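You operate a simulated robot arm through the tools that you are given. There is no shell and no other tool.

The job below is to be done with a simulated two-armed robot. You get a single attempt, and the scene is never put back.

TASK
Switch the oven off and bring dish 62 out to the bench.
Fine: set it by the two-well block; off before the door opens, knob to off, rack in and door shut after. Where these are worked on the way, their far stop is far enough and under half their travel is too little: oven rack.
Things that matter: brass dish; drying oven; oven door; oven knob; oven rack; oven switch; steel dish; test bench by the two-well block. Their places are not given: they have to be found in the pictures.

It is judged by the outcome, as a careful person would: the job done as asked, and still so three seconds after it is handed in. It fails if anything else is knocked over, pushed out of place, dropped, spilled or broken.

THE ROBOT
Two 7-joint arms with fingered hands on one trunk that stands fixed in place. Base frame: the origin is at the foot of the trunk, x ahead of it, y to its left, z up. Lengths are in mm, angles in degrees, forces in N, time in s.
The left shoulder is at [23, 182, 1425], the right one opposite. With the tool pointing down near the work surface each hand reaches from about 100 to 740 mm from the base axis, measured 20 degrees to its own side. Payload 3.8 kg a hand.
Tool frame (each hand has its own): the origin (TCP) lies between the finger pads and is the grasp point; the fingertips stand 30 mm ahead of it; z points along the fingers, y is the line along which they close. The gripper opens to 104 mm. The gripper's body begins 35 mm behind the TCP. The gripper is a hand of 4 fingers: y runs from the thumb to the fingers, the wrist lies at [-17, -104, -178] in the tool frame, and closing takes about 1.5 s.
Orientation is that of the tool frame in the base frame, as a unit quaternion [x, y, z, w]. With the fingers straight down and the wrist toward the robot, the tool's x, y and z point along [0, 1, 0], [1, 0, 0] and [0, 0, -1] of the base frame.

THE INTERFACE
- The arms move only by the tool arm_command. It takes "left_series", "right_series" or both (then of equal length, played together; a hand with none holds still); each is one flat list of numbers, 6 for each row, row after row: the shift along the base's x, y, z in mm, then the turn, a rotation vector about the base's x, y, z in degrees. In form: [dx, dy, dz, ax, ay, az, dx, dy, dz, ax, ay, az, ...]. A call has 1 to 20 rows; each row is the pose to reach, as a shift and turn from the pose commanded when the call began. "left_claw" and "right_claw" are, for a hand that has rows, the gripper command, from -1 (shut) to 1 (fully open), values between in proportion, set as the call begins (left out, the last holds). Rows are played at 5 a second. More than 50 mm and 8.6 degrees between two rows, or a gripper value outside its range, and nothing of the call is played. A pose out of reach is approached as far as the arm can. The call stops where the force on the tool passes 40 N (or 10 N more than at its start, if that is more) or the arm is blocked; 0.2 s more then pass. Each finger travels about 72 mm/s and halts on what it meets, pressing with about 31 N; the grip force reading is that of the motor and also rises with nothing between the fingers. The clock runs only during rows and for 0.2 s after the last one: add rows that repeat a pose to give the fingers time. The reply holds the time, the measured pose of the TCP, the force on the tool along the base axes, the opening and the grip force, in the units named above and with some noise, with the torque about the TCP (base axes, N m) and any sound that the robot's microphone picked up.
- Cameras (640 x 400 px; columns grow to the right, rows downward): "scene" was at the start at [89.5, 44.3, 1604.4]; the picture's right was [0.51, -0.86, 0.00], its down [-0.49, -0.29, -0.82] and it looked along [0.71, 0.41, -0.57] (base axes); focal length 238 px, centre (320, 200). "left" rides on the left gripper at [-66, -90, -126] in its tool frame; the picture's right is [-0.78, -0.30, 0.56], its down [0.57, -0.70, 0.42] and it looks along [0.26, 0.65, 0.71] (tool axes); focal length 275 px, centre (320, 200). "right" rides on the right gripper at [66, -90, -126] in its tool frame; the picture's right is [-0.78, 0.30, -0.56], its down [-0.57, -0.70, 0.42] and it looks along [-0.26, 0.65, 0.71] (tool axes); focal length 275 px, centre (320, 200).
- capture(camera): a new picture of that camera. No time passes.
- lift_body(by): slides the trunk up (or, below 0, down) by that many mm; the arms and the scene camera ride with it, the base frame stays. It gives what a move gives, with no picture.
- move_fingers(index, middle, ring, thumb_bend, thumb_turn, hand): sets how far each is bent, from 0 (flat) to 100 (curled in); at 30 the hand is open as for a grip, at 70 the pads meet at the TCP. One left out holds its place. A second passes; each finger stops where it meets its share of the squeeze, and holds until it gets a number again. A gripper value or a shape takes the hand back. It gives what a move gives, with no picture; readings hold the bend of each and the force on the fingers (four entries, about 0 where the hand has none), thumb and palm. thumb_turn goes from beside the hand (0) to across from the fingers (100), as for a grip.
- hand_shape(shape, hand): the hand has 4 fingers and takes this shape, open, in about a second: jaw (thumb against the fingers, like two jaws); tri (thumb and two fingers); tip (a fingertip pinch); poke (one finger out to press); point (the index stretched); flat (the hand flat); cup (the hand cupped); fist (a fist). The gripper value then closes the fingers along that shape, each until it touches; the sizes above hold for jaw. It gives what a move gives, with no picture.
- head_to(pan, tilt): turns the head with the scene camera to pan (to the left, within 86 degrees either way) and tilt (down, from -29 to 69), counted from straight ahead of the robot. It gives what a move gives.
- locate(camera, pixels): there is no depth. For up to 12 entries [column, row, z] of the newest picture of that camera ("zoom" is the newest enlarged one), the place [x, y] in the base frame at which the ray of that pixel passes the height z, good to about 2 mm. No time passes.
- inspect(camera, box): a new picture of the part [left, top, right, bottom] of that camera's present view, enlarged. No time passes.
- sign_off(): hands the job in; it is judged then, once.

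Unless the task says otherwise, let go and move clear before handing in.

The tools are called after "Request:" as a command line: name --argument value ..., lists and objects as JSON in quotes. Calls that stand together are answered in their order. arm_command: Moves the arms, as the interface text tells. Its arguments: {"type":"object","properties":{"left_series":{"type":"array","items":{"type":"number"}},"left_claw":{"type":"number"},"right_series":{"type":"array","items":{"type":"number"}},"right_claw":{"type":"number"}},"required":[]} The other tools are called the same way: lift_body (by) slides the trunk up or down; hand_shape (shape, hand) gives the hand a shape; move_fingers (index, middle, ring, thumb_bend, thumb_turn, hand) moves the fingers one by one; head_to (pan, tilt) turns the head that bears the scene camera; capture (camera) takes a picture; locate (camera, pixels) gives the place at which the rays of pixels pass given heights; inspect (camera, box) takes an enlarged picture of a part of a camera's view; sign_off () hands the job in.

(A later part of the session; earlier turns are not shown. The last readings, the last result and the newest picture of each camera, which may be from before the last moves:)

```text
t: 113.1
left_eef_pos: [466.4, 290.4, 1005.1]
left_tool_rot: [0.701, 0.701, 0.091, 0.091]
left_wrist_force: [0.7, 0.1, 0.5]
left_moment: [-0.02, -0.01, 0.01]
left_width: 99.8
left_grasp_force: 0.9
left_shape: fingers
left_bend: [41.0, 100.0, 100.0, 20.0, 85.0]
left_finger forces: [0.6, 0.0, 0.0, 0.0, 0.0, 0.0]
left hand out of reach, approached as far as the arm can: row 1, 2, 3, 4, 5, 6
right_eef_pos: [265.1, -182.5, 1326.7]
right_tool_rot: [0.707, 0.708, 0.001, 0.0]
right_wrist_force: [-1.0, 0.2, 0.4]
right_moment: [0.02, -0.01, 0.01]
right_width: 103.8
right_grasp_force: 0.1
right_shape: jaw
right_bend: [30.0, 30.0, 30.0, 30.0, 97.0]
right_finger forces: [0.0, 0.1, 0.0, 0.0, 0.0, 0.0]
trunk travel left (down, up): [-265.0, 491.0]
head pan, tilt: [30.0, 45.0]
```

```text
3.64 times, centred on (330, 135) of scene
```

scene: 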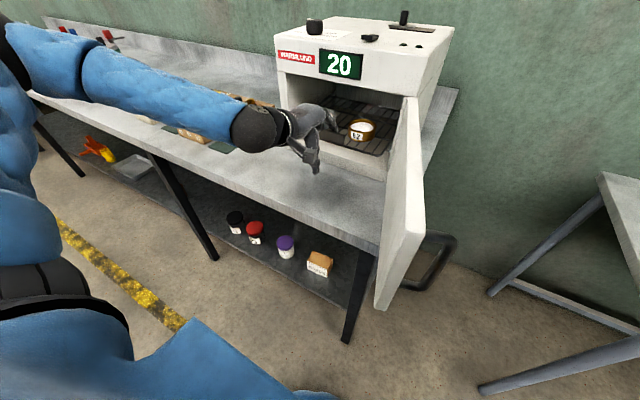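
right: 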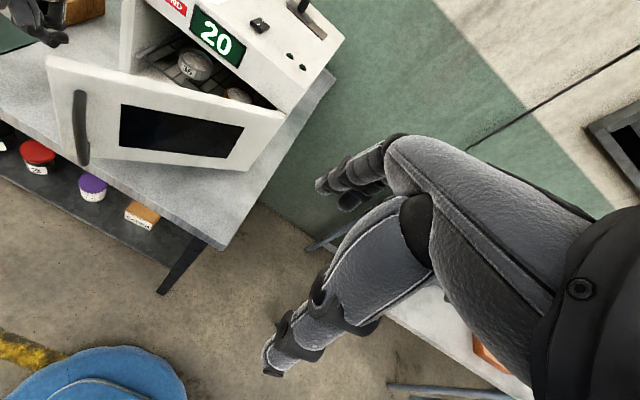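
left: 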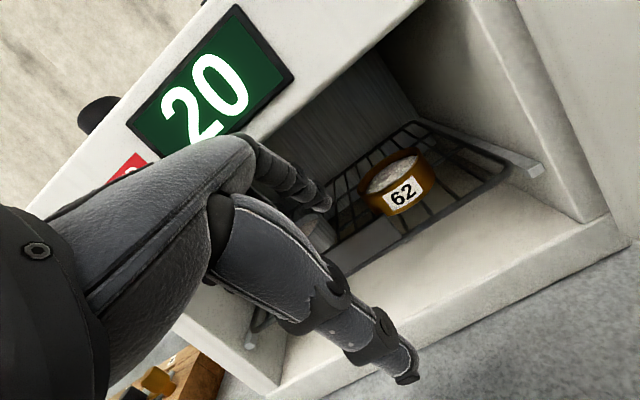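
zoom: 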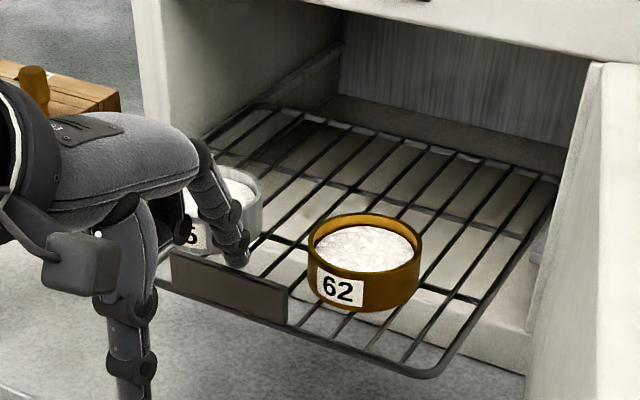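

The reach limit stopped me again at about 157 mm out, which must be well past half the rack's travel, and dish 62 is now clear of the housing (x≈558). I lift the finger straight up and off the tab.

Request:
arm_command --left_series '[2, -4, 10, 0, 0, 0, 4, -6, 25, 0, 0, 0, 4, -6, 50, 0, 0, 0, 4, -6, 90, 0, 0, 0, 0, -6, 130, 0, 0, 0, -10, 0, 170, 0, 7.5, 0, -20, 0, 200, 0, 15, 0, -20, 0, 200, 0, 15, 0]'

Request:
hand_shape --hand "left" --shape "jaw"

Request:
capture --camera "scene"

Request:
capture --camera "left"

Request:
inspect --camera "scene" --box '[250, 80, 410, 190]'

```text
t: 114.9
left_eef_pos: [447.4, 290.4, 1206.0]
left_tool_rot: [0.707, 0.707, -0.001, -0.001]
left_wrist_force: [0.6, 1.1, -0.3]
left_moment: [0.01, 0.04, -0.02]
left_width: 99.2
left_grasp_force: 0.1
left_shape: fingers
left_bend: [42.0, 100.0, 100.0, 20.0, 85.0]
left_finger forces: [0.0, 0.0, 0.1, 0.0, 0.0, 0.1]
right_eef_pos: [264.6, -181.8, 1326.9]
right_tool_rot: [0.706, 0.708, 0.0, 0.0]
right_wrist_force: [0.0, 0.6, -0.9]
right_moment: [0.02, 0.03, 0.01]
right_width: 103.8
right_grasp_force: 0.0
right_shape: jaw
right_bend: [30.0, 30.0, 30.0, 30.0, 97.0]
right_finger forces: [0.0, 0.0, 0.1, 0.0, 0.1, 0.1]
trunk travel left (down, up): [-265.0, 491.0]
head pan, tilt: [30.0, 45.0]
```

```text
t: 115.8
left_eef_pos: [447.6, 290.3, 1206.9]
left_tool_rot: [0.707, 0.708, -0.001, -0.001]
left_wrist_force: [0.3, 0.7, 0.2]
left_moment: [-0.01, -0.01, 0.02]
left_width: 103.8
left_grasp_force: 0.1
left_shape: jaw
left_bend: [30.0, 30.0, 30.0, 30.0, 97.0]
left_finger forces: [0.0, 0.1, 0.0, 0.0, 0.1, 0.0]
right_eef_pos: [264.2, -181.5, 1326.4]
right_tool_rot: [0.706, 0.708, 0.0, 0.0]
right_wrist_force: [-0.5, -0.4, -0.4]
right_moment: [-0.01, 0.0, 0.0]
right_width: 103.5
right_grasp_force: 0.0
right_shape: jaw
right_bend: [30.0, 30.0, 30.0, 30.0, 97.0]
right_finger forces: [0.1, 0.0, 0.0, 0.0, 0.1, 0.0]
trunk travel left (down, up): [-265.0, 491.0]
head pan, tilt: [30.0, 45.0]
```

```text
taken
```

scene: 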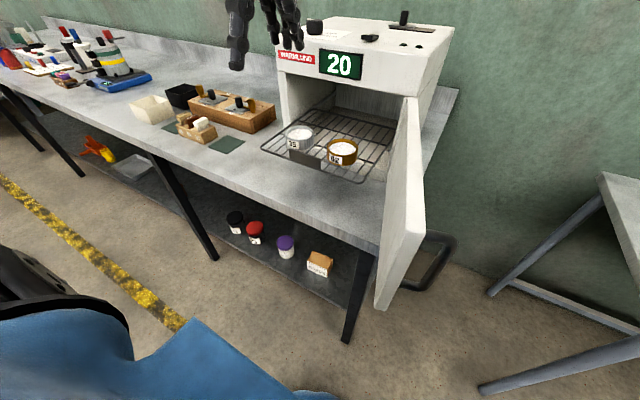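

```text
taken
```

left: 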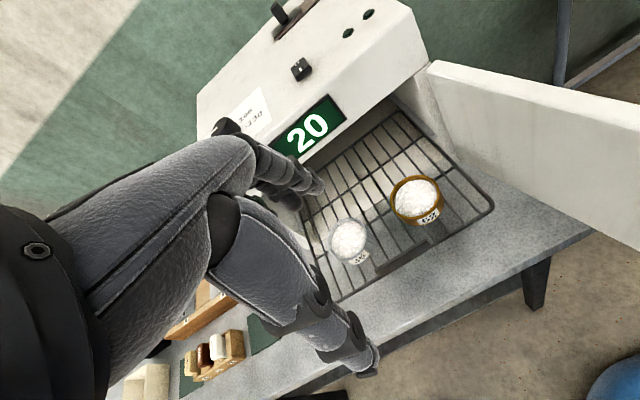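

```text
3.64 times, centred on (330, 135) of scene
```

zoom: 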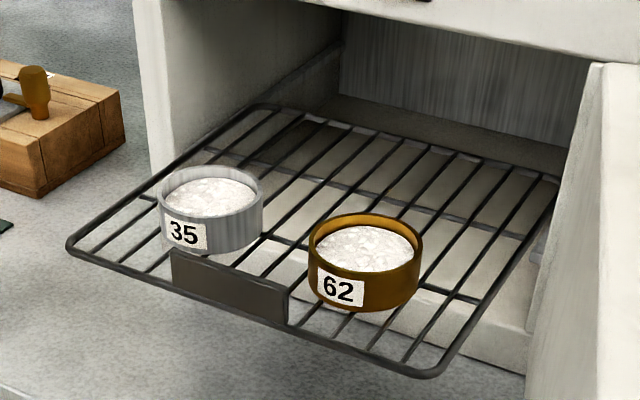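

Rack is out and both dishes are steady. I measure dish 62 again in both views.

Request:
inspect --camera "left" --box '[310, 140, 470, 300]'

Request:
locate --camera "scene" --pixels '[[342.4, 147.4, 980], [342.4, 147.4, 1000], [342.4, 147.4, 1020], [299, 138, 980], [299, 138, 1000], [299, 138, 1020], [326.9, 146, 1000], [357.7, 149.3, 1000]]'

```text
2.50 times, centred on (390, 220) of left
```

zoom: 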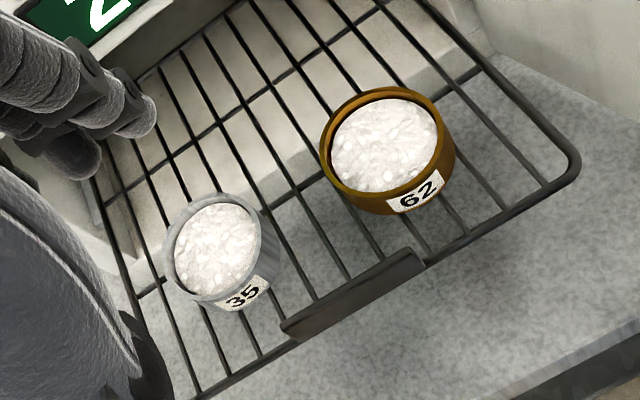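

```text
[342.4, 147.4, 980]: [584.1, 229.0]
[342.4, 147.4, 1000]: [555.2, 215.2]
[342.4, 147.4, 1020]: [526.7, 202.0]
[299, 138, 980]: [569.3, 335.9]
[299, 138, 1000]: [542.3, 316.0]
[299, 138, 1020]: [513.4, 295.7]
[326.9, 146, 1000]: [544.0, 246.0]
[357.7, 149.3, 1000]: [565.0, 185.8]
```

Request:
locate --camera "left" --pixels '[[415.2, 197.2, 980], [415.2, 197.2, 1000], [415.2, 197.2, 1020], [348.8, 239.2, 980], [348.8, 239.2, 1000], [348.8, 239.2, 1020], [390, 200, 1000], [439.2, 194, 1000], [386, 255, 990], [420, 240, 990]]'

```text
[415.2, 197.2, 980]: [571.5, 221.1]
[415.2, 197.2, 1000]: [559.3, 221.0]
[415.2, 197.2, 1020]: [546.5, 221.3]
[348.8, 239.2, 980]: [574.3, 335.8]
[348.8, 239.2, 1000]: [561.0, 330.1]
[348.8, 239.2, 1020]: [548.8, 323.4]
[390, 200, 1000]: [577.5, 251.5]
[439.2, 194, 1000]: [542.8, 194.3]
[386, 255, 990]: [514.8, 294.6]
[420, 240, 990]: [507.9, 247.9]
```

Dish 62 is centred at about (565, 221), ~70 mm wide, rim near z≈995, with 35 clear at (566, 332). I lower the trunk 130 mm for reach on the bench and choose the thumb-and-two-fingers shape.

Request:
lift_body --by -130

Request:
hand_shape --hand "left" --shape "tri"

Request:
capture --camera "scene"

Request:
capture --camera "left"

```text
t: 117.3
left_eef_pos: [445.4, 290.4, 1076.7]
left_tool_rot: [0.707, 0.707, 0.0, 0.0]
left_wrist_force: [0.0, -0.2, 0.0]
left_moment: [0.0, -0.03, 0.02]
left_width: 103.7
left_grasp_force: 0.2
left_shape: jaw
left_bend: [30.0, 30.0, 30.0, 30.0, 97.0]
left_finger forces: [0.1, 0.0, 0.0, 0.0, 0.0, 0.0]
right_eef_pos: [314.6, -181.0, 1180.6]
right_tool_rot: [0.705, 0.707, -0.031, -0.032]
right_wrist_force: [-1.0, 0.1, -0.6]
right_moment: [-0.01, 0.01, 0.03]
right_width: 103.8
right_grasp_force: 0.0
right_shape: jaw
right_bend: [30.0, 30.0, 30.0, 30.0, 97.0]
right_finger forces: [0.0, 0.0, 0.1, 0.0, 0.0, 0.0]
trunk travel left (down, up): [-135.0, 621.0]
head pan, tilt: [30.0, 45.0]
```

```text
t: 118.2
left_eef_pos: [447.3, 290.5, 1076.3]
left_tool_rot: [0.707, 0.707, -0.001, 0.0]
left_wrist_force: [0.1, 0.5, -0.2]
left_moment: [0.01, 0.03, 0.01]
left_width: 103.6
left_grasp_force: 0.0
left_shape: tri
left_bend: [30.0, 30.0, 99.0, 30.0, 97.0]
left_finger forces: [0.0, 0.1, 0.1, 0.1, 0.0, 0.0]
right_eef_pos: [315.5, -180.8, 1177.8]
right_tool_rot: [0.706, 0.707, -0.031, -0.033]
right_wrist_force: [-0.3, -1.0, 0.2]
right_moment: [-0.01, -0.03, 0.02]
right_width: 103.5
right_grasp_force: 0.1
right_shape: jaw
right_bend: [30.0, 30.0, 30.0, 30.0, 97.0]
right_finger forces: [0.0, 0.1, 0.1, 0.1, 0.0, 0.1]
trunk travel left (down, up): [-135.0, 621.0]
head pan, tilt: [30.0, 45.0]
```

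```text
taken
```

scene: 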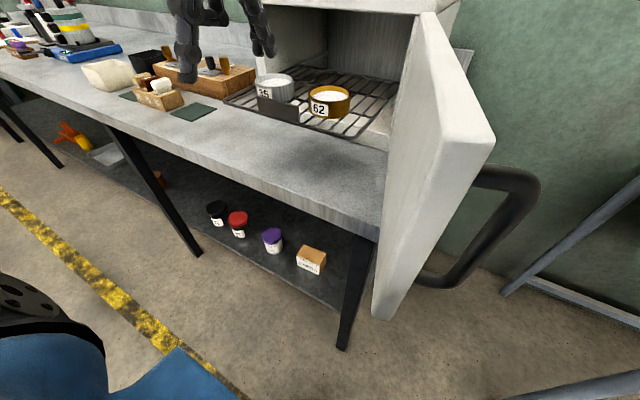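

```text
taken
```

left: 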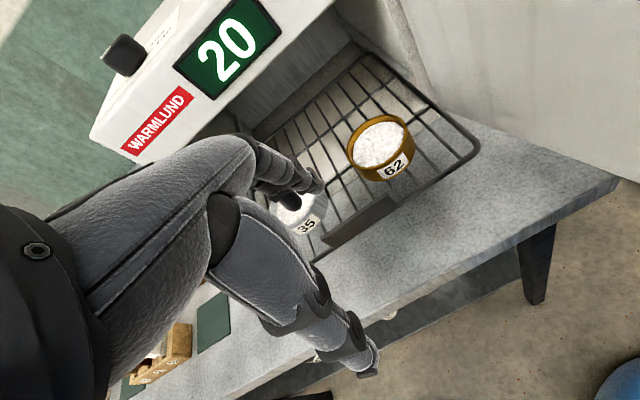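

The right hand's pose shifted and tilted slightly during the lowering, so something may have touched the right arm. I look at it before going on.

Request:
head_to --pan -45 --tilt 45

Request:
capture --camera "scene"

Request:
capture --camera "right"

```text
t: 119.7
left_eef_pos: [447.8, 291.4, 1076.1]
left_tool_rot: [0.707, 0.708, 0.0, 0.0]
left_wrist_force: [-1.1, 0.3, -0.2]
left_moment: [-0.02, 0.03, -0.02]
left_width: 103.8
left_grasp_force: 0.0
left_shape: tri
left_bend: [30.0, 30.0, 99.0, 30.0, 97.0]
left_finger forces: [0.0, 0.0, 0.0, 0.1, 0.1, 0.0]
right_eef_pos: [315.0, -181.7, 1179.8]
right_tool_rot: [0.706, 0.707, -0.031, -0.032]
right_wrist_force: [0.0, 0.2, 0.2]
right_moment: [0.0, 0.0, 0.01]
right_width: 103.7
right_grasp_force: 0.0
right_shape: jaw
right_bend: [30.0, 30.0, 30.0, 30.0, 97.0]
right_finger forces: [0.0, 0.0, 0.0, 0.1, 0.0, 0.0]
trunk travel left (down, up): [-135.0, 621.0]
head pan, tilt: [-45.0, 45.0]
```

```text
taken
```

scene: 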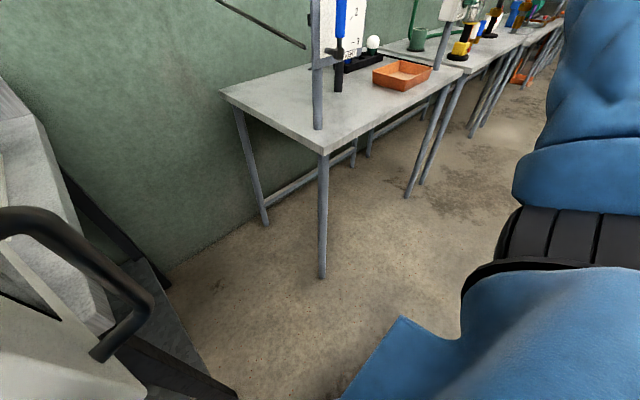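

```text
taken
```

right: 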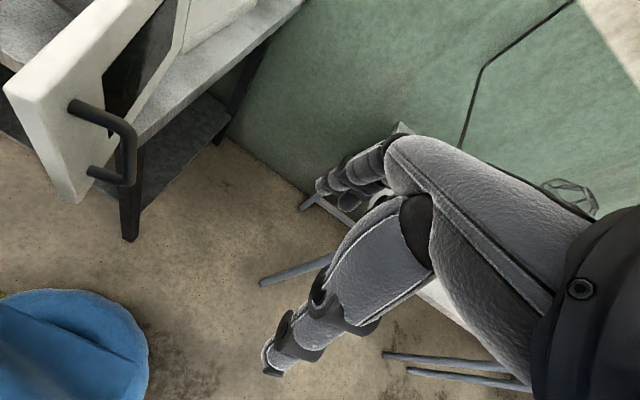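

Nothing in the workspace is near the right arm; it probably touched the robot's own lower body. I lift the right hand to relieve it.

Request:
arm_command --right_series '[0, -10, 40, 0, 0, 0, 0, -20, 80, 0, 0, 0, 0, -30, 120, 0, 0, 0, 0, -30, 150, 0, 0, 0, 0, -30, 150, 0, 0, 0]'

Request:
head_to --pan 28 --tilt 35

Request:
capture --camera "scene"

```text
t: 120.9
left_eef_pos: [447.6, 291.7, 1076.6]
left_tool_rot: [0.707, 0.707, -0.001, -0.001]
left_wrist_force: [-0.2, -0.4, -0.6]
left_moment: [0.03, 0.01, 0.02]
left_width: 103.8
left_grasp_force: 0.0
left_shape: tri
left_bend: [30.0, 30.0, 99.0, 30.0, 97.0]
left_finger forces: [0.1, 0.0, 0.0, 0.0, 0.0, 0.1]
right_eef_pos: [378.9, -174.6, 1225.2]
right_tool_rot: [0.705, 0.708, -0.031, -0.031]
right_wrist_force: [0.1, -0.5, -0.2]
right_moment: [0.0, 0.02, 0.01]
right_width: 103.7
right_grasp_force: 0.1
right_shape: jaw
right_bend: [30.0, 30.0, 30.0, 30.0, 97.0]
right_finger forces: [0.0, 0.0, 0.0, 0.0, 0.0, 0.1]
right hand out of reach, approached as far as the arm can: row 1, 2, 3, 4, 5
trunk travel left (down, up): [-135.0, 621.0]
head pan, tilt: [-45.0, 45.0]
```

```text
t: 122.4
left_eef_pos: [446.4, 291.7, 1077.1]
left_tool_rot: [0.708, 0.706, -0.001, 0.0]
left_wrist_force: [-0.5, 1.0, 0.2]
left_moment: [0.02, 0.02, 0.01]
left_width: 103.6
left_grasp_force: 0.1
left_shape: tri
left_bend: [30.0, 30.0, 99.0, 30.0, 97.0]
left_finger forces: [0.1, 0.0, 0.0, 0.0, 0.0, 0.1]
right_eef_pos: [379.1, -174.6, 1225.4]
right_tool_rot: [0.705, 0.708, -0.03, -0.032]
right_wrist_force: [0.3, 0.5, -0.8]
right_moment: [0.0, 0.03, 0.0]
right_width: 103.9
right_grasp_force: 0.0
right_shape: jaw
right_bend: [30.0, 30.0, 30.0, 30.0, 97.0]
right_finger forces: [0.1, 0.0, 0.1, 0.0, 0.0, 0.1]
trunk travel left (down, up): [-135.0, 621.0]
head pan, tilt: [28.0, 35.0]
```

```text
taken
```

scene: 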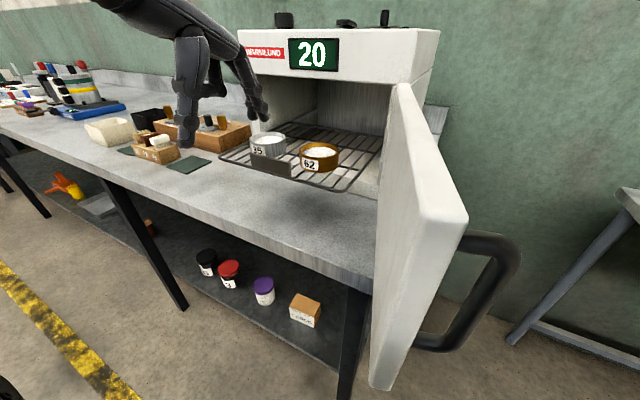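

The right arm was merely at its own near limit; nothing was touched. Now I move the left hand over dish 62 with a slight 6° pitch.

Request:
arm_command --left_series '[30, -20, 0, 0, 0, 0, 60, -40, 0, 0, -2, 0, 90, -58, 0, 0, -4, 0, 115, -74, 0, 0, -6, 0, 115, -74, -15, 0, -6, 0, 115, -74, -15, 0, -6, 0]'

Request:
capture --camera "left"

Request:
capture --camera "scene"

Request:
inspect --camera "scene" --box '[230, 80, 400, 200]'

Request:
inspect --camera "left" --box '[230, 120, 430, 320]'

```text
t: 123.8
left_eef_pos: [561.1, 216.2, 1060.5]
left_tool_rot: [0.706, 0.706, 0.037, 0.036]
left_wrist_force: [0.5, -0.7, -0.2]
left_moment: [0.0, 0.05, 0.02]
left_width: 103.9
left_grasp_force: 0.1
left_shape: tri
left_bend: [30.0, 30.0, 99.0, 30.0, 97.0]
left_finger forces: [0.1, 0.1, 0.0, 0.0, 0.0, 0.1]
right_eef_pos: [380.4, -175.9, 1227.8]
right_tool_rot: [0.705, 0.707, -0.029, -0.032]
right_wrist_force: [-0.1, 0.4, 0.2]
right_moment: [0.03, 0.01, 0.01]
right_width: 104.2
right_grasp_force: 0.1
right_shape: jaw
right_bend: [30.0, 30.0, 30.0, 30.0, 97.0]
right_finger forces: [0.1, 0.1, 0.0, 0.0, 0.0, 0.1]
trunk travel left (down, up): [-135.0, 621.0]
head pan, tilt: [28.0, 35.0]
```

```text
taken
```

left: 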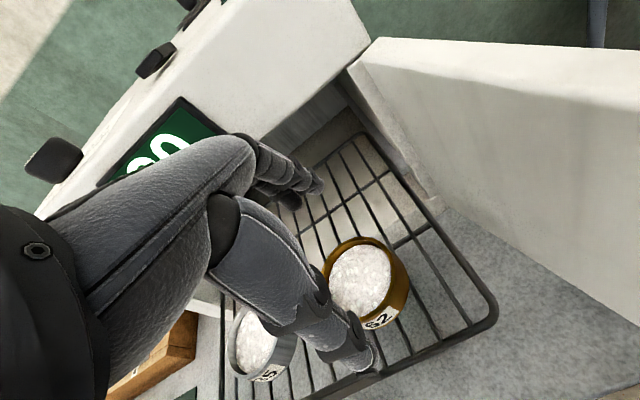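

```text
taken
```

scene: 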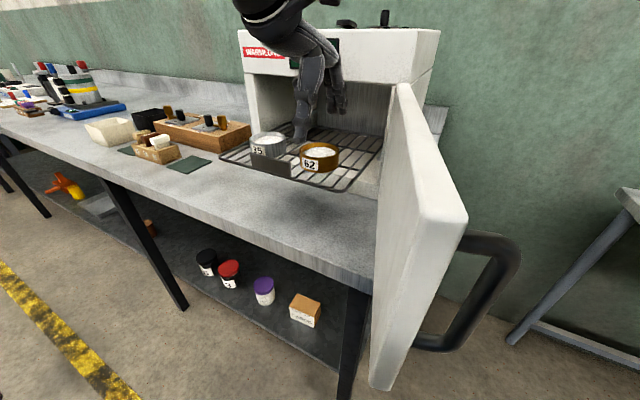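

```text
3.33 times, centred on (315, 140) of scene
```

zoom: 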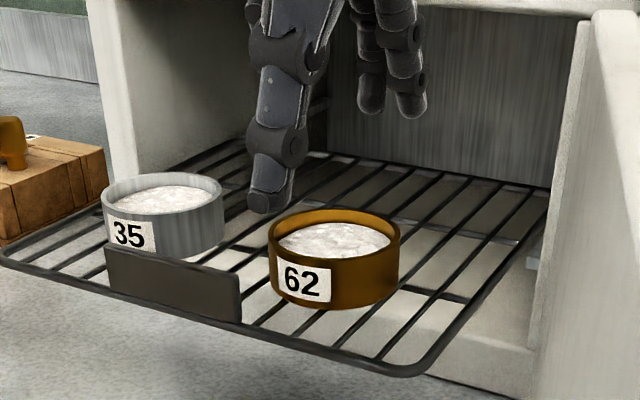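

```text
2.00 times, centred on (330, 220) of left
```

zoom: 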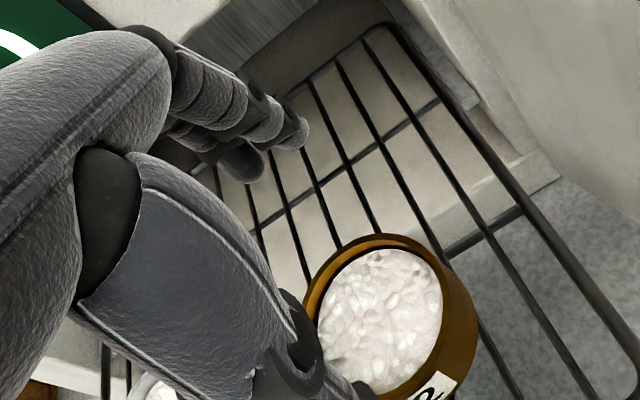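

I check where the thumb and finger tips really are relative to the dish.

Request:
locate --camera "scene" --pixels '[[299.4, 142.4, 1010], [299.4, 142.4, 1025], [299.4, 142.4, 1040], [326.5, 113.5, 1025], [326.5, 113.5, 1040], [339.5, 113.5, 1025], [339.5, 113.5, 1040], [319.5, 152, 995]]'

Request:
locate --camera "left" --pixels '[[370, 362, 1010], [370, 362, 1025], [370, 362, 1040], [319, 188, 1025], [319, 188, 1040], [360, 276, 995], [293, 200, 1025], [293, 200, 1040]]'

```text
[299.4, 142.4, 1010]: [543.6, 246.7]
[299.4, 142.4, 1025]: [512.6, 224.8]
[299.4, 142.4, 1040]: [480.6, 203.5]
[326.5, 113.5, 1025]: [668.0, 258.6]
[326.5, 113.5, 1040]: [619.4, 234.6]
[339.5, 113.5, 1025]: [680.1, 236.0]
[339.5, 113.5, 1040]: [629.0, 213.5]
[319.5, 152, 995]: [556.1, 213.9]
```

```text
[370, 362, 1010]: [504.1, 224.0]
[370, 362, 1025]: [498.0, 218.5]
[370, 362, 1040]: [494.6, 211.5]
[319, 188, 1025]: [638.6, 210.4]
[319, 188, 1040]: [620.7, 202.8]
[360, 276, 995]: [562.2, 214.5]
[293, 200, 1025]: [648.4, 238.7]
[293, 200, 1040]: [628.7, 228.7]
```

The tips straddle the dish nicely (thumb x≈498, fingers x≈621, dish centre ≈(562, 217)). I descend 56 mm so the tips end just above the rack wires.

Request:
arm_command --left_series '[1, 0, -15, 0, 0, 0, 2, 0, -30, 0, 0, 0, 2, 0, -45, 0, 0, 0, 2, 0, -56, 0, 0, 0, 2, 0, -56, 0, 0, 0]'

Request:
inspect --camera "scene" --box '[230, 80, 400, 200]'

Request:
inspect --camera "left" --box '[230, 120, 430, 320]'

```text
t: 125.0
left_eef_pos: [563.0, 217.3, 1004.1]
left_tool_rot: [0.706, 0.706, 0.036, 0.036]
left_wrist_force: [-0.3, -0.2, 0.1]
left_moment: [-0.01, 0.01, 0.0]
left_width: 103.9
left_grasp_force: 0.0
left_shape: tri
left_bend: [30.0, 30.0, 99.0, 30.0, 97.0]
left_finger forces: [0.1, 0.1, 0.0, 0.1, 0.1, 0.1]
right_eef_pos: [380.0, -176.3, 1226.3]
right_tool_rot: [0.705, 0.708, -0.029, -0.032]
right_wrist_force: [0.1, -0.4, -0.5]
right_moment: [0.02, 0.02, 0.02]
right_width: 103.8
right_grasp_force: 0.1
right_shape: jaw
right_bend: [30.0, 30.0, 30.0, 30.0, 97.0]
right_finger forces: [0.1, 0.1, 0.1, 0.1, 0.1, 0.0]
trunk travel left (down, up): [-135.0, 621.0]
head pan, tilt: [28.0, 35.0]
```

```text
3.33 times, centred on (315, 140) of scene
```

zoom: 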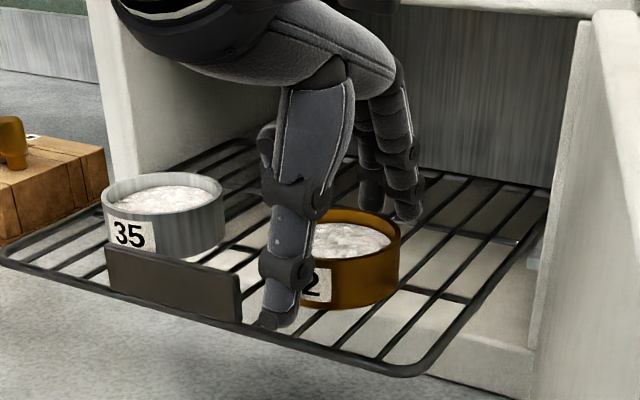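

```text
2.00 times, centred on (330, 220) of left
```

zoom: 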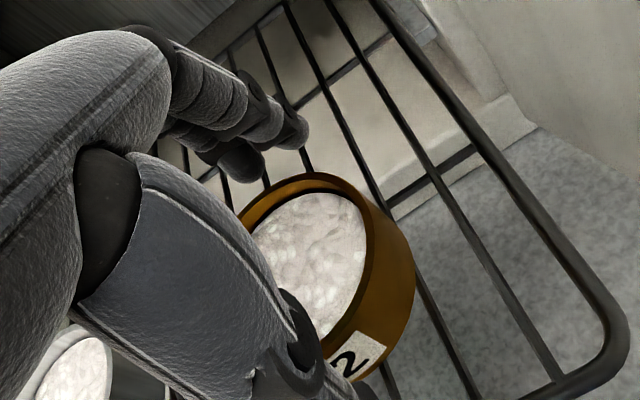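

Thumb is in front and the fingers are behind the dish. I close the grip.

Request:
arm_command --left_series '[0, 0, 0, 0, 0, 0, 0, 0, 0, 0, 0, 0, 0, 0, 0, 0, 0, 0, 0, 0, 0, 0, 0, 0, 0, 0, 0, 0, 0, 0, 0, 0, 0, 0, 0, 0, 0, 0, 0, 0, 0, 0]' --left_claw -1

Request:
inspect --camera "scene" --box '[230, 80, 400, 200]'

Request:
inspect --camera "left" --box '[230, 120, 430, 320]'

```text
t: 126.6
left_eef_pos: [563.5, 217.7, 1003.7]
left_tool_rot: [0.706, 0.706, 0.036, 0.036]
left_wrist_force: [0.4, -0.3, -0.7]
left_moment: [0.0, 0.02, 0.02]
left_width: 59.2
left_grasp_force: 30.9
left_shape: tri
left_bend: [74.0, 41.0, 100.0, 64.0, 99.0]
left_finger forces: [13.6, 14.0, 0.0, 0.0, 28.1, 0.1]
right_eef_pos: [380.0, -175.9, 1225.4]
right_tool_rot: [0.705, 0.708, -0.03, -0.032]
right_wrist_force: [-0.6, -0.9, 0.5]
right_moment: [0.0, -0.02, 0.01]
right_width: 103.7
right_grasp_force: 0.1
right_shape: jaw
right_bend: [30.0, 30.0, 30.0, 30.0, 97.0]
right_finger forces: [0.0, 0.0, 0.0, 0.0, 0.0, 0.0]
trunk travel left (down, up): [-135.0, 621.0]
head pan, tilt: [28.0, 35.0]
```

```text
3.33 times, centred on (315, 140) of scene
```

zoom: 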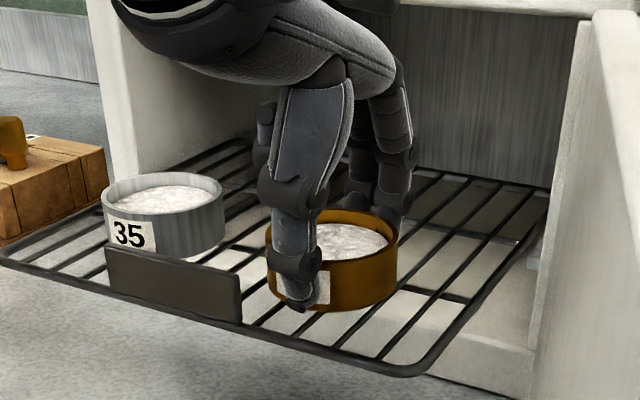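

```text
2.00 times, centred on (330, 220) of left
```

zoom: 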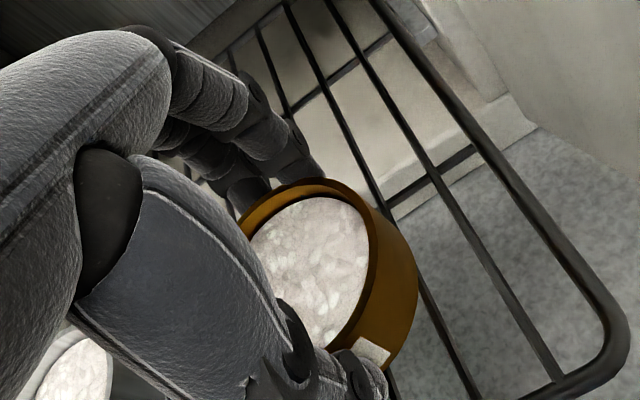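

The grip is balanced (14 + 14 against 28 N). I lift slowly straight up and check the dish stays level.

Request:
arm_command --left_series '[0, 0, 5, 0, 0, 0, 0, 0, 10, 0, 0, 0, 0, 0, 18, 0, 0, 0, 0, 0, 28, 0, 0, 0, 0, 0, 40, 0, 0, 0, 0, 0, 40, 0, 0, 0]'

Request:
inspect --camera "scene" --box '[230, 80, 400, 200]'

Request:
inspect --camera "left" --box '[230, 120, 430, 320]'

```text
t: 128.0
left_eef_pos: [564.9, 218.0, 1045.8]
left_tool_rot: [0.707, 0.706, 0.037, 0.036]
left_wrist_force: [-0.5, 0.9, -1.1]
left_moment: [0.03, -0.02, 0.0]
left_width: 59.2
left_grasp_force: 31.4
left_shape: tri
left_bend: [74.0, 41.0, 100.0, 64.0, 99.0]
left_finger forces: [13.7, 14.0, 0.1, 0.0, 28.0, 0.0]
right_eef_pos: [379.5, -176.4, 1225.9]
right_tool_rot: [0.706, 0.707, -0.03, -0.032]
right_wrist_force: [-0.7, 0.3, -0.2]
right_moment: [-0.03, -0.03, 0.02]
right_width: 103.7
right_grasp_force: 0.0
right_shape: jaw
right_bend: [30.0, 30.0, 30.0, 30.0, 97.0]
right_finger forces: [0.1, 0.0, 0.0, 0.0, 0.0, 0.0]
trunk travel left (down, up): [-135.0, 621.0]
head pan, tilt: [28.0, 35.0]
```

```text
3.33 times, centred on (315, 140) of scene
```

zoom: 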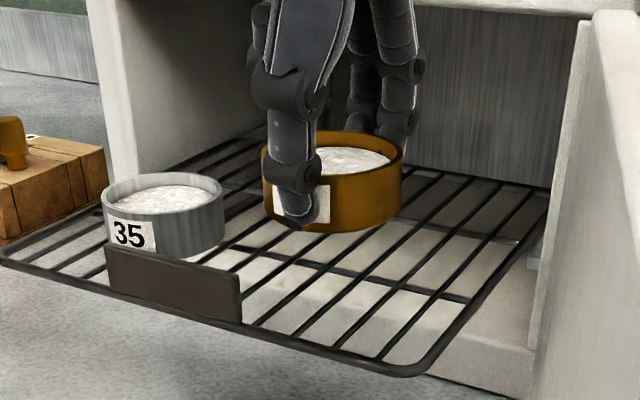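

```text
2.00 times, centred on (330, 220) of left
```

zoom: 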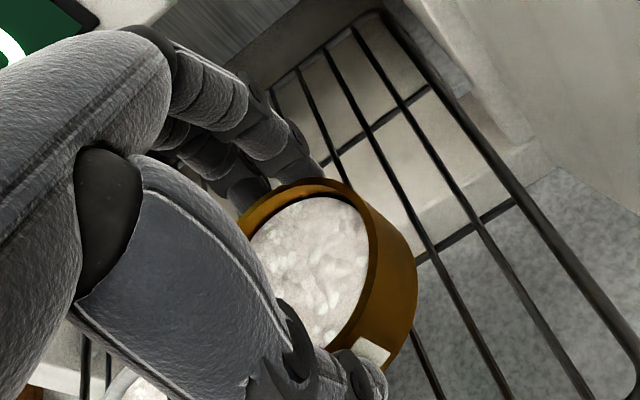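

The dish is up and level. I raise a bit more and carry it over dish 35 (with clearance) to the left, turning the hand gradually outward.

Request:
arm_command --left_series '[0, 0, 12, 0, 0, 0, 0, 0, 28, 0, 0, 0, 0, 15, 36, 0, 0, 1, 0, 35, 38, 0, 0, 3, 0, 58, 38, 0, 0, 5, 0, 82, 38, 0, 0, 7.5, 0, 106, 38, 0, 0, 10, 0, 130, 38, 0, 0, 12.5, 0, 154, 38, 0, 0, 15, 0, 178, 38, 0, 0, 17.5, 0, 202, 38, 0, 0, 20, 0, 226, 38, 0, 0, 22.5, 0, 250, 38, 0, 0, 25, 2, 274, 38, 0, 0, 28, 4, 296, 38, 0, 0, 30, 6, 312, 38, 0, 0, 32, 8, 322, 38, 0, 0, 33, 8, 322, 38, 0, 0, 33]'

Request:
head_to --pan 40 --tilt 38

Request:
capture --camera "scene"

Request:
capture --camera "left"

```text
t: 131.8
left_eef_pos: [570.1, 539.7, 1083.4]
left_tool_rot: [0.476, 0.878, 0.044, 0.025]
left_wrist_force: [-0.4, 0.0, 0.1]
left_moment: [-0.01, -0.03, 0.01]
left_width: 59.3
left_grasp_force: 30.7
left_shape: tri
left_bend: [74.0, 41.0, 100.0, 64.0, 99.0]
left_finger forces: [13.7, 13.9, 0.0, 0.1, 27.8, 0.1]
right_eef_pos: [380.7, -176.4, 1225.7]
right_tool_rot: [0.705, 0.708, -0.03, -0.032]
right_wrist_force: [0.7, 0.0, 0.6]
right_moment: [0.0, 0.02, -0.01]
right_width: 103.7
right_grasp_force: 0.0
right_shape: jaw
right_bend: [30.0, 30.0, 30.0, 30.0, 97.0]
right_finger forces: [0.0, 0.0, 0.0, 0.0, 0.0, 0.0]
trunk travel left (down, up): [-135.0, 621.0]
head pan, tilt: [28.0, 35.0]
```

```text
t: 132.5
left_eef_pos: [572.0, 539.3, 1082.8]
left_tool_rot: [0.476, 0.878, 0.046, 0.025]
left_wrist_force: [-0.1, -0.1, -1.8]
left_moment: [-0.01, -0.01, -0.03]
left_width: 59.1
left_grasp_force: 31.0
left_shape: tri
left_bend: [74.0, 41.0, 100.0, 64.0, 99.0]
left_finger forces: [13.7, 14.0, 0.0, 0.1, 27.8, 0.1]
right_eef_pos: [379.4, -176.2, 1226.3]
right_tool_rot: [0.706, 0.707, -0.03, -0.033]
right_wrist_force: [0.6, 0.4, -0.5]
right_moment: [-0.03, 0.03, 0.0]
right_width: 103.7
right_grasp_force: 0.1
right_shape: jaw
right_bend: [30.0, 30.0, 30.0, 30.0, 97.0]
right_finger forces: [0.1, 0.0, 0.1, 0.0, 0.1, 0.0]
trunk travel left (down, up): [-135.0, 621.0]
head pan, tilt: [40.0, 38.0]
```

```text
taken
```

scene: 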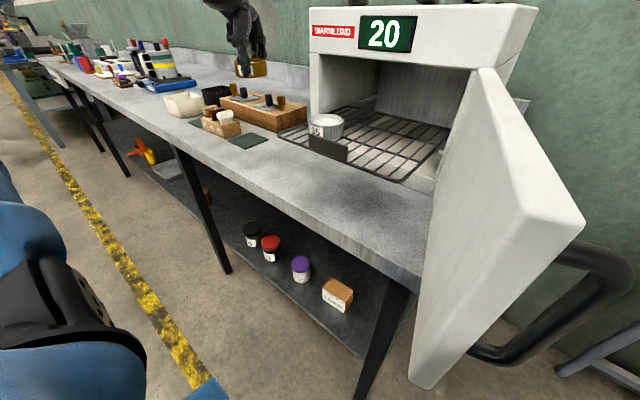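

```text
taken
```

left: 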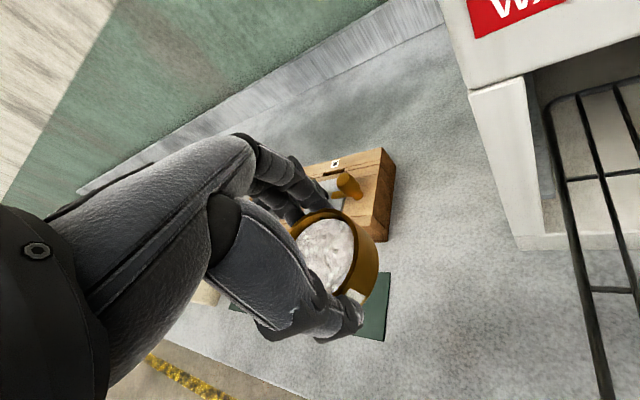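

The dish is over the bench just in front of the block's near corner with no reach problem. I lower it partway and try a little further out, checking pad and block positions.

Request:
arm_command --left_series '[3, 1, -20, 0, 0, 0, 6, 2, -45, 0, 0, 0, 9, 3, -70, 0, 0, 0, 12, 4, -95, 0, 0, 0, 15, 5, -120, 0, 0, 0, 18, 6, -140, 0, 0, 0, 18, 6, -140, 0, 0, 0]'

Request:
capture --camera "left"

Request:
capture --camera "scene"

Request:
inspect --camera "scene" --box '[180, 60, 320, 160]'

```text
t: 134.1
left_eef_pos: [591.3, 545.7, 941.9]
left_tool_rot: [0.476, 0.878, 0.046, 0.025]
left_wrist_force: [0.1, -0.3, -0.8]
left_moment: [0.01, -0.03, 0.0]
left_width: 58.8
left_grasp_force: 31.7
left_shape: tri
left_bend: [74.0, 41.0, 100.0, 64.0, 99.0]
left_finger forces: [13.7, 13.9, 0.1, 0.0, 27.9, 0.0]
right_eef_pos: [379.6, -175.8, 1225.9]
right_tool_rot: [0.706, 0.707, -0.03, -0.032]
right_wrist_force: [0.2, -0.1, 0.4]
right_moment: [-0.02, 0.0, -0.04]
right_width: 103.9
right_grasp_force: 0.0
right_shape: jaw
right_bend: [30.0, 30.0, 30.0, 30.0, 97.0]
right_finger forces: [0.0, 0.0, 0.1, 0.0, 0.1, 0.0]
trunk travel left (down, up): [-135.0, 621.0]
head pan, tilt: [40.0, 38.0]
```

```text
taken
```

left: 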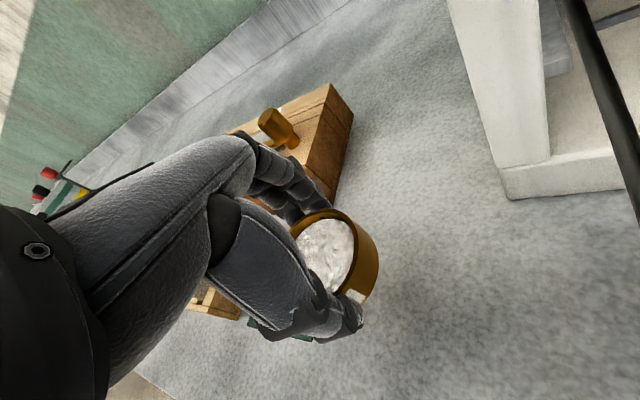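

```text
taken
```

scene: 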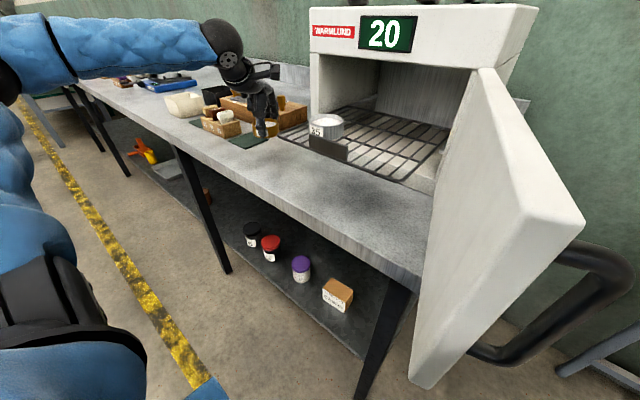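

```text
4.00 times, centred on (250, 110) of scene
```

zoom: 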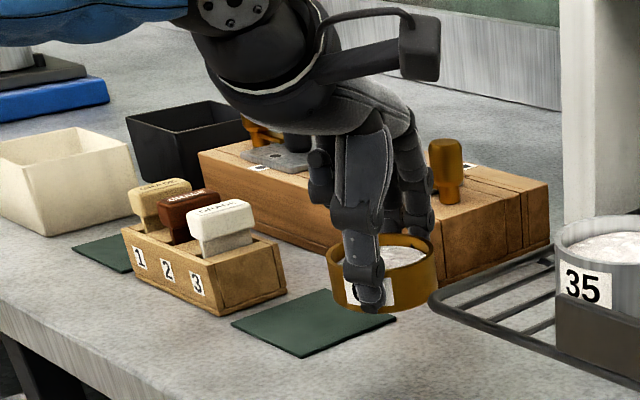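

I move 10 mm further toward the block and lower slowly until the dish touches the bench.

Request:
arm_command --left_series '[5, 0, -10, 0, 0, 0, 10, 0, -22, 0, 0, 0, 10, 0, -30, 0, 0, 0, 10, 0, -36, 0, 0, 0, 10, 0, -40, 0, 0, 0, 10, 0, -43, 0, 0, 0, 10, 0, -43, 0, 0, 0]'

Request:
inspect --camera "scene" --box '[180, 60, 320, 160]'

Request:
inspect --camera "left" --box '[230, 100, 450, 300]'

```text
t: 135.7
left_eef_pos: [599.7, 544.9, 899.6]
left_tool_rot: [0.475, 0.878, 0.045, 0.024]
left_wrist_force: [0.2, -0.2, 1.0]
left_moment: [-0.02, 0.0, -0.01]
left_width: 59.1
left_grasp_force: 30.9
left_shape: tri
left_bend: [74.0, 41.0, 100.0, 64.0, 99.0]
left_finger forces: [13.9, 14.1, 0.0, 0.1, 28.0, 0.1]
right_eef_pos: [380.6, -175.8, 1226.8]
right_tool_rot: [0.705, 0.708, -0.03, -0.03]
right_wrist_force: [0.1, -0.3, 0.0]
right_moment: [-0.01, -0.02, 0.0]
right_width: 103.7
right_grasp_force: 0.2
right_shape: jaw
right_bend: [30.0, 30.0, 30.0, 30.0, 97.0]
right_finger forces: [0.0, 0.0, 0.0, 0.0, 0.0, 0.0]
trunk travel left (down, up): [-135.0, 621.0]
head pan, tilt: [40.0, 38.0]
```

```text
4.00 times, centred on (250, 110) of scene
```

zoom: 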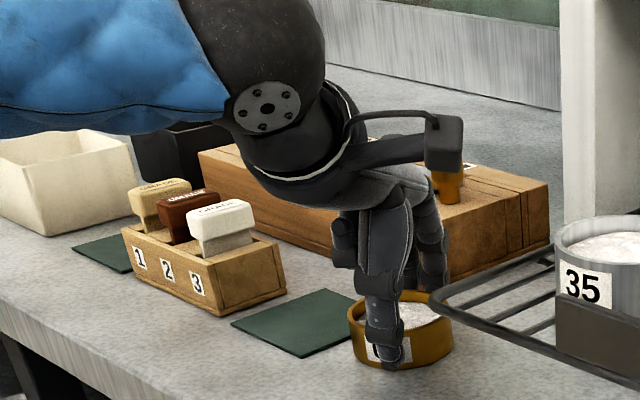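

```text
2.00 times, centred on (340, 200) of left
```

zoom: 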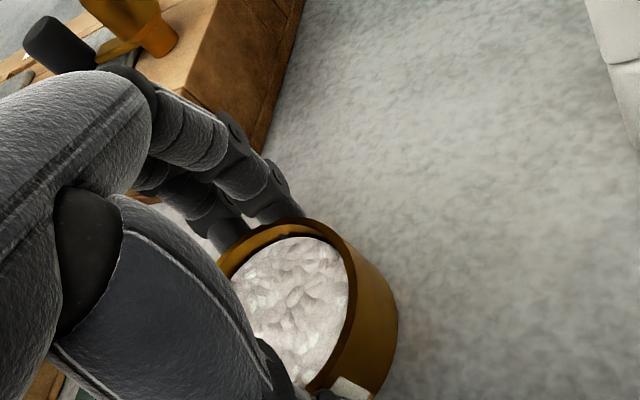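

The dish is just above the bench, near the green pad's corner. I check the pad corner's place before setting down.

Request:
capture --camera "scene"

Request:
locate --camera "scene" --pixels '[[269.25, 139.5, 855], [245.75, 149.25, 855], [228, 140.5, 855], [276, 150, 870], [256.5, 133, 860], [275, 133.5, 890], [337, 130, 965]]'

```text
taken
```

scene: 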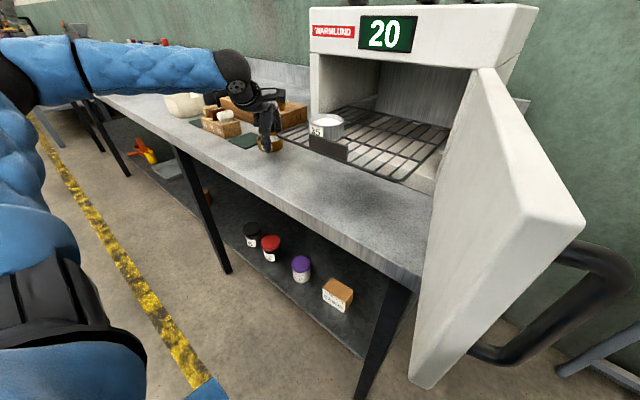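

```text
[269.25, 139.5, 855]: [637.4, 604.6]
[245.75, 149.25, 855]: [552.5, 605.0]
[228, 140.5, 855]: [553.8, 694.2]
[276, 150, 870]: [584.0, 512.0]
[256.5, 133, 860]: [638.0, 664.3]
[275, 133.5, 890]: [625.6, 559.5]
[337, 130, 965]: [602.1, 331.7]
```

The pad's right edge is at y≈593–605, so the dish (edge ≈580) is clear of it. I lower the last millimetres.

Request:
arm_command --left_series '[0, 0, -2, 0, 0, 0, 0, 0, -4, 0, 0, 0, 0, 0, -6, 0, 0, 0, 0, 0, -8, 0, 0, 0, 0, 0, -8, 0, 0, 0]'

Request:
inspect --camera "scene" --box '[210, 80, 310, 160]'

```text
t: 136.9
left_eef_pos: [598.7, 544.2, 899.0]
left_tool_rot: [0.478, 0.877, 0.049, 0.027]
left_wrist_force: [1.1, 1.3, 28.0]
left_moment: [-0.1, 0.2, 0.01]
left_width: 59.2
left_grasp_force: 30.6
left_shape: tri
left_bend: [74.0, 41.0, 100.0, 65.0, 100.0]
left_finger forces: [16.3, 17.0, 0.1, 0.0, 32.2, 0.1]
right_eef_pos: [376.3, -177.7, 1226.0]
right_tool_rot: [0.705, 0.708, -0.028, -0.032]
right_wrist_force: [-1.2, 0.1, 0.1]
right_moment: [0.02, 0.0, -0.01]
right_width: 104.1
right_grasp_force: 0.0
right_shape: jaw
right_bend: [30.0, 30.0, 30.0, 30.0, 97.0]
right_finger forces: [0.1, 0.1, 0.1, 0.1, 0.1, 0.1]
trunk travel left (down, up): [-135.0, 621.0]
head pan, tilt: [40.0, 38.0]
```

```text
5.00 times, centred on (260, 120) of scene
```

zoom: 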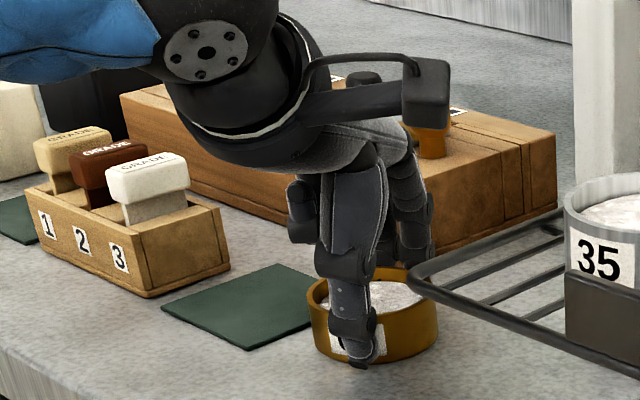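

The dish is down (28 N contact). I ease the pressure and open the hand.

Request:
arm_command --left_series '[0, 0, 3, 0, 0, 0, 0, 0, 5, 0, 0, 0, 0, 0, 5, 0, 0, 0]'

Request:
arm_command --left_series '[0, 0, 0, 0, 0, 0, 0, 0, 0, 0, 0, 0, 0, 0, 0, 0, 0, 0, 0, 0, 0, 0, 0, 0, 0, 0, 0, 0, 0, 0, 0, 0, 0, 0, 0, 0]' --left_claw 0.7

Request:
inspect --camera "scene" --box '[210, 80, 310, 160]'

Request:
inspect --camera "left" --box '[230, 100, 450, 300]'

```text
t: 137.7
left_eef_pos: [597.8, 544.4, 897.9]
left_tool_rot: [0.477, 0.877, 0.046, 0.024]
left_wrist_force: [2.4, -1.1, 15.8]
left_moment: [-0.03, -0.01, -0.02]
left_width: 59.6
left_grasp_force: 31.1
left_shape: tri
left_bend: [74.0, 41.0, 100.0, 65.0, 99.0]
left_finger forces: [16.5, 16.4, 0.0, 0.1, 31.0, 0.0]
right_eef_pos: [379.7, -176.5, 1225.9]
right_tool_rot: [0.706, 0.707, -0.029, -0.032]
right_wrist_force: [-0.3, -0.1, 1.0]
right_moment: [0.02, -0.01, -0.02]
right_width: 103.8
right_grasp_force: 0.0
right_shape: jaw
right_bend: [30.0, 30.0, 30.0, 30.0, 97.0]
right_finger forces: [0.0, 0.1, 0.0, 0.1, 0.1, 0.1]
trunk travel left (down, up): [-135.0, 621.0]
head pan, tilt: [40.0, 38.0]
```

```text
t: 139.1
left_eef_pos: [599.5, 545.1, 897.3]
left_tool_rot: [0.476, 0.878, 0.046, 0.024]
left_wrist_force: [-0.5, 0.5, 0.6]
left_moment: [0.0, 0.02, 0.0]
left_width: 88.3
left_grasp_force: 0.1
left_shape: tri
left_bend: [28.0, 33.0, 99.0, 41.0, 98.0]
left_finger forces: [0.0, 0.0, 0.0, 0.1, 0.0, 0.0]
right_eef_pos: [380.5, -174.8, 1226.0]
right_tool_rot: [0.705, 0.708, -0.03, -0.032]
right_wrist_force: [0.3, -0.1, 0.0]
right_moment: [0.04, 0.01, 0.01]
right_width: 103.6
right_grasp_force: 0.1
right_shape: jaw
right_bend: [30.0, 30.0, 30.0, 30.0, 97.0]
right_finger forces: [0.0, 0.0, 0.0, 0.0, 0.0, 0.1]
trunk travel left (down, up): [-135.0, 621.0]
head pan, tilt: [40.0, 38.0]
```

```text
5.00 times, centred on (260, 120) of scene
```

zoom: 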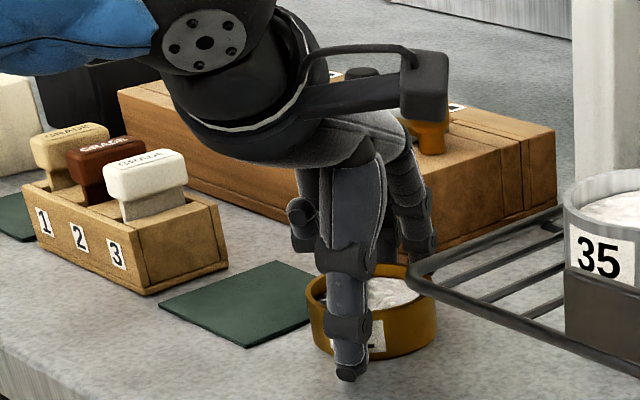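

```text
2.00 times, centred on (340, 200) of left
```

zoom: 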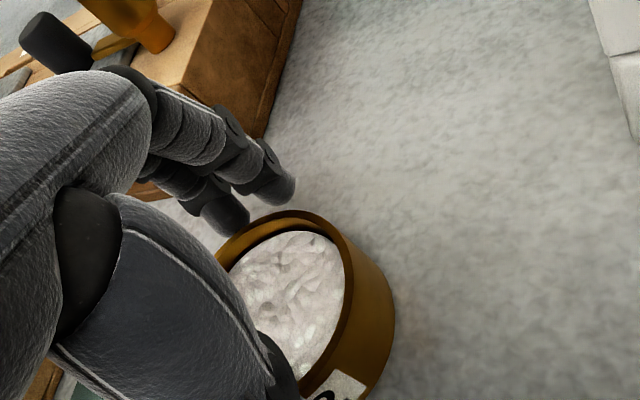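

The dish is released and upright. I raise the hand straight up and away.

Request:
arm_command --left_series '[0, 0, 12, 0, 0, 0, 0, 0, 30, 0, 0, 0, 0, 0, 60, 0, 0, 0, -5, -3, 100, 0, 0, 0, -15, -10, 145, 0, 0, -5, -40, -25, 180, 0, 0, -12, -75, -45, 200, 0, 3, -20, -100, -75, 205, 0, 6, -28, -100, -75, 205, 0, 6, -33]'

Request:
capture --camera "scene"

Request:
inspect --camera "scene" --box '[180, 60, 360, 180]'

Request:
capture --camera "left"

```text
t: 141.1
left_eef_pos: [499.1, 469.1, 1104.1]
left_tool_rot: [0.709, 0.705, 0.01, -0.009]
left_wrist_force: [-0.2, -0.2, -0.2]
left_moment: [-0.01, 0.0, 0.01]
left_width: 88.3
left_grasp_force: 0.0
left_shape: tri
left_bend: [27.0, 33.0, 99.0, 41.0, 98.0]
left_finger forces: [0.0, 0.0, 0.1, 0.0, 0.0, 0.0]
right_eef_pos: [379.8, -175.7, 1226.9]
right_tool_rot: [0.706, 0.707, -0.03, -0.032]
right_wrist_force: [0.9, -0.4, -0.5]
right_moment: [0.02, 0.03, -0.02]
right_width: 103.7
right_grasp_force: 0.0
right_shape: jaw
right_bend: [30.0, 30.0, 30.0, 30.0, 97.0]
right_finger forces: [0.1, 0.1, 0.0, 0.0, 0.0, 0.1]
trunk travel left (down, up): [-135.0, 621.0]
head pan, tilt: [40.0, 38.0]
```

```text
taken
```

scene: 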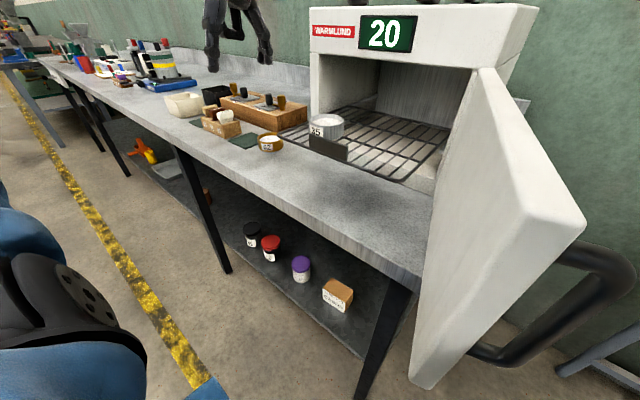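

```text
3.33 times, centred on (270, 120) of scene
```

zoom: 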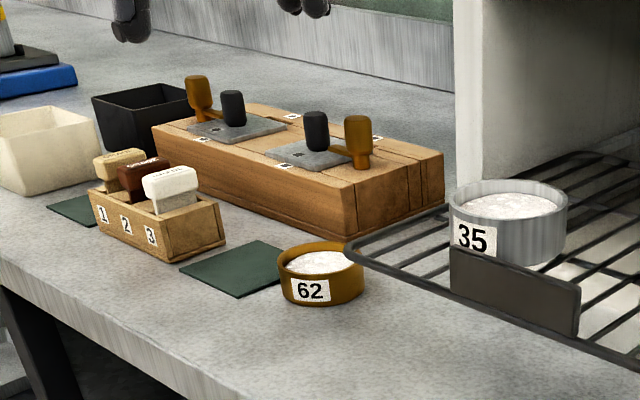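

```text
taken
```

left: 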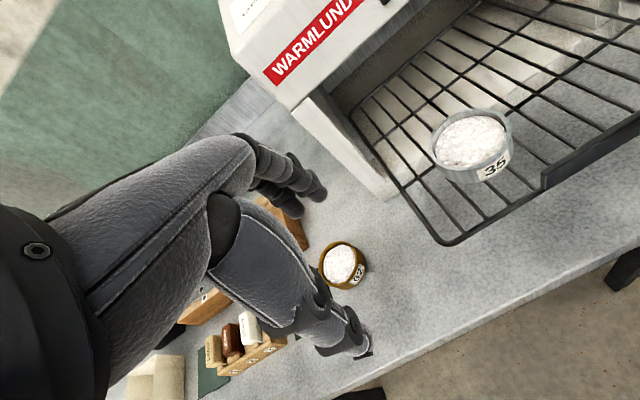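

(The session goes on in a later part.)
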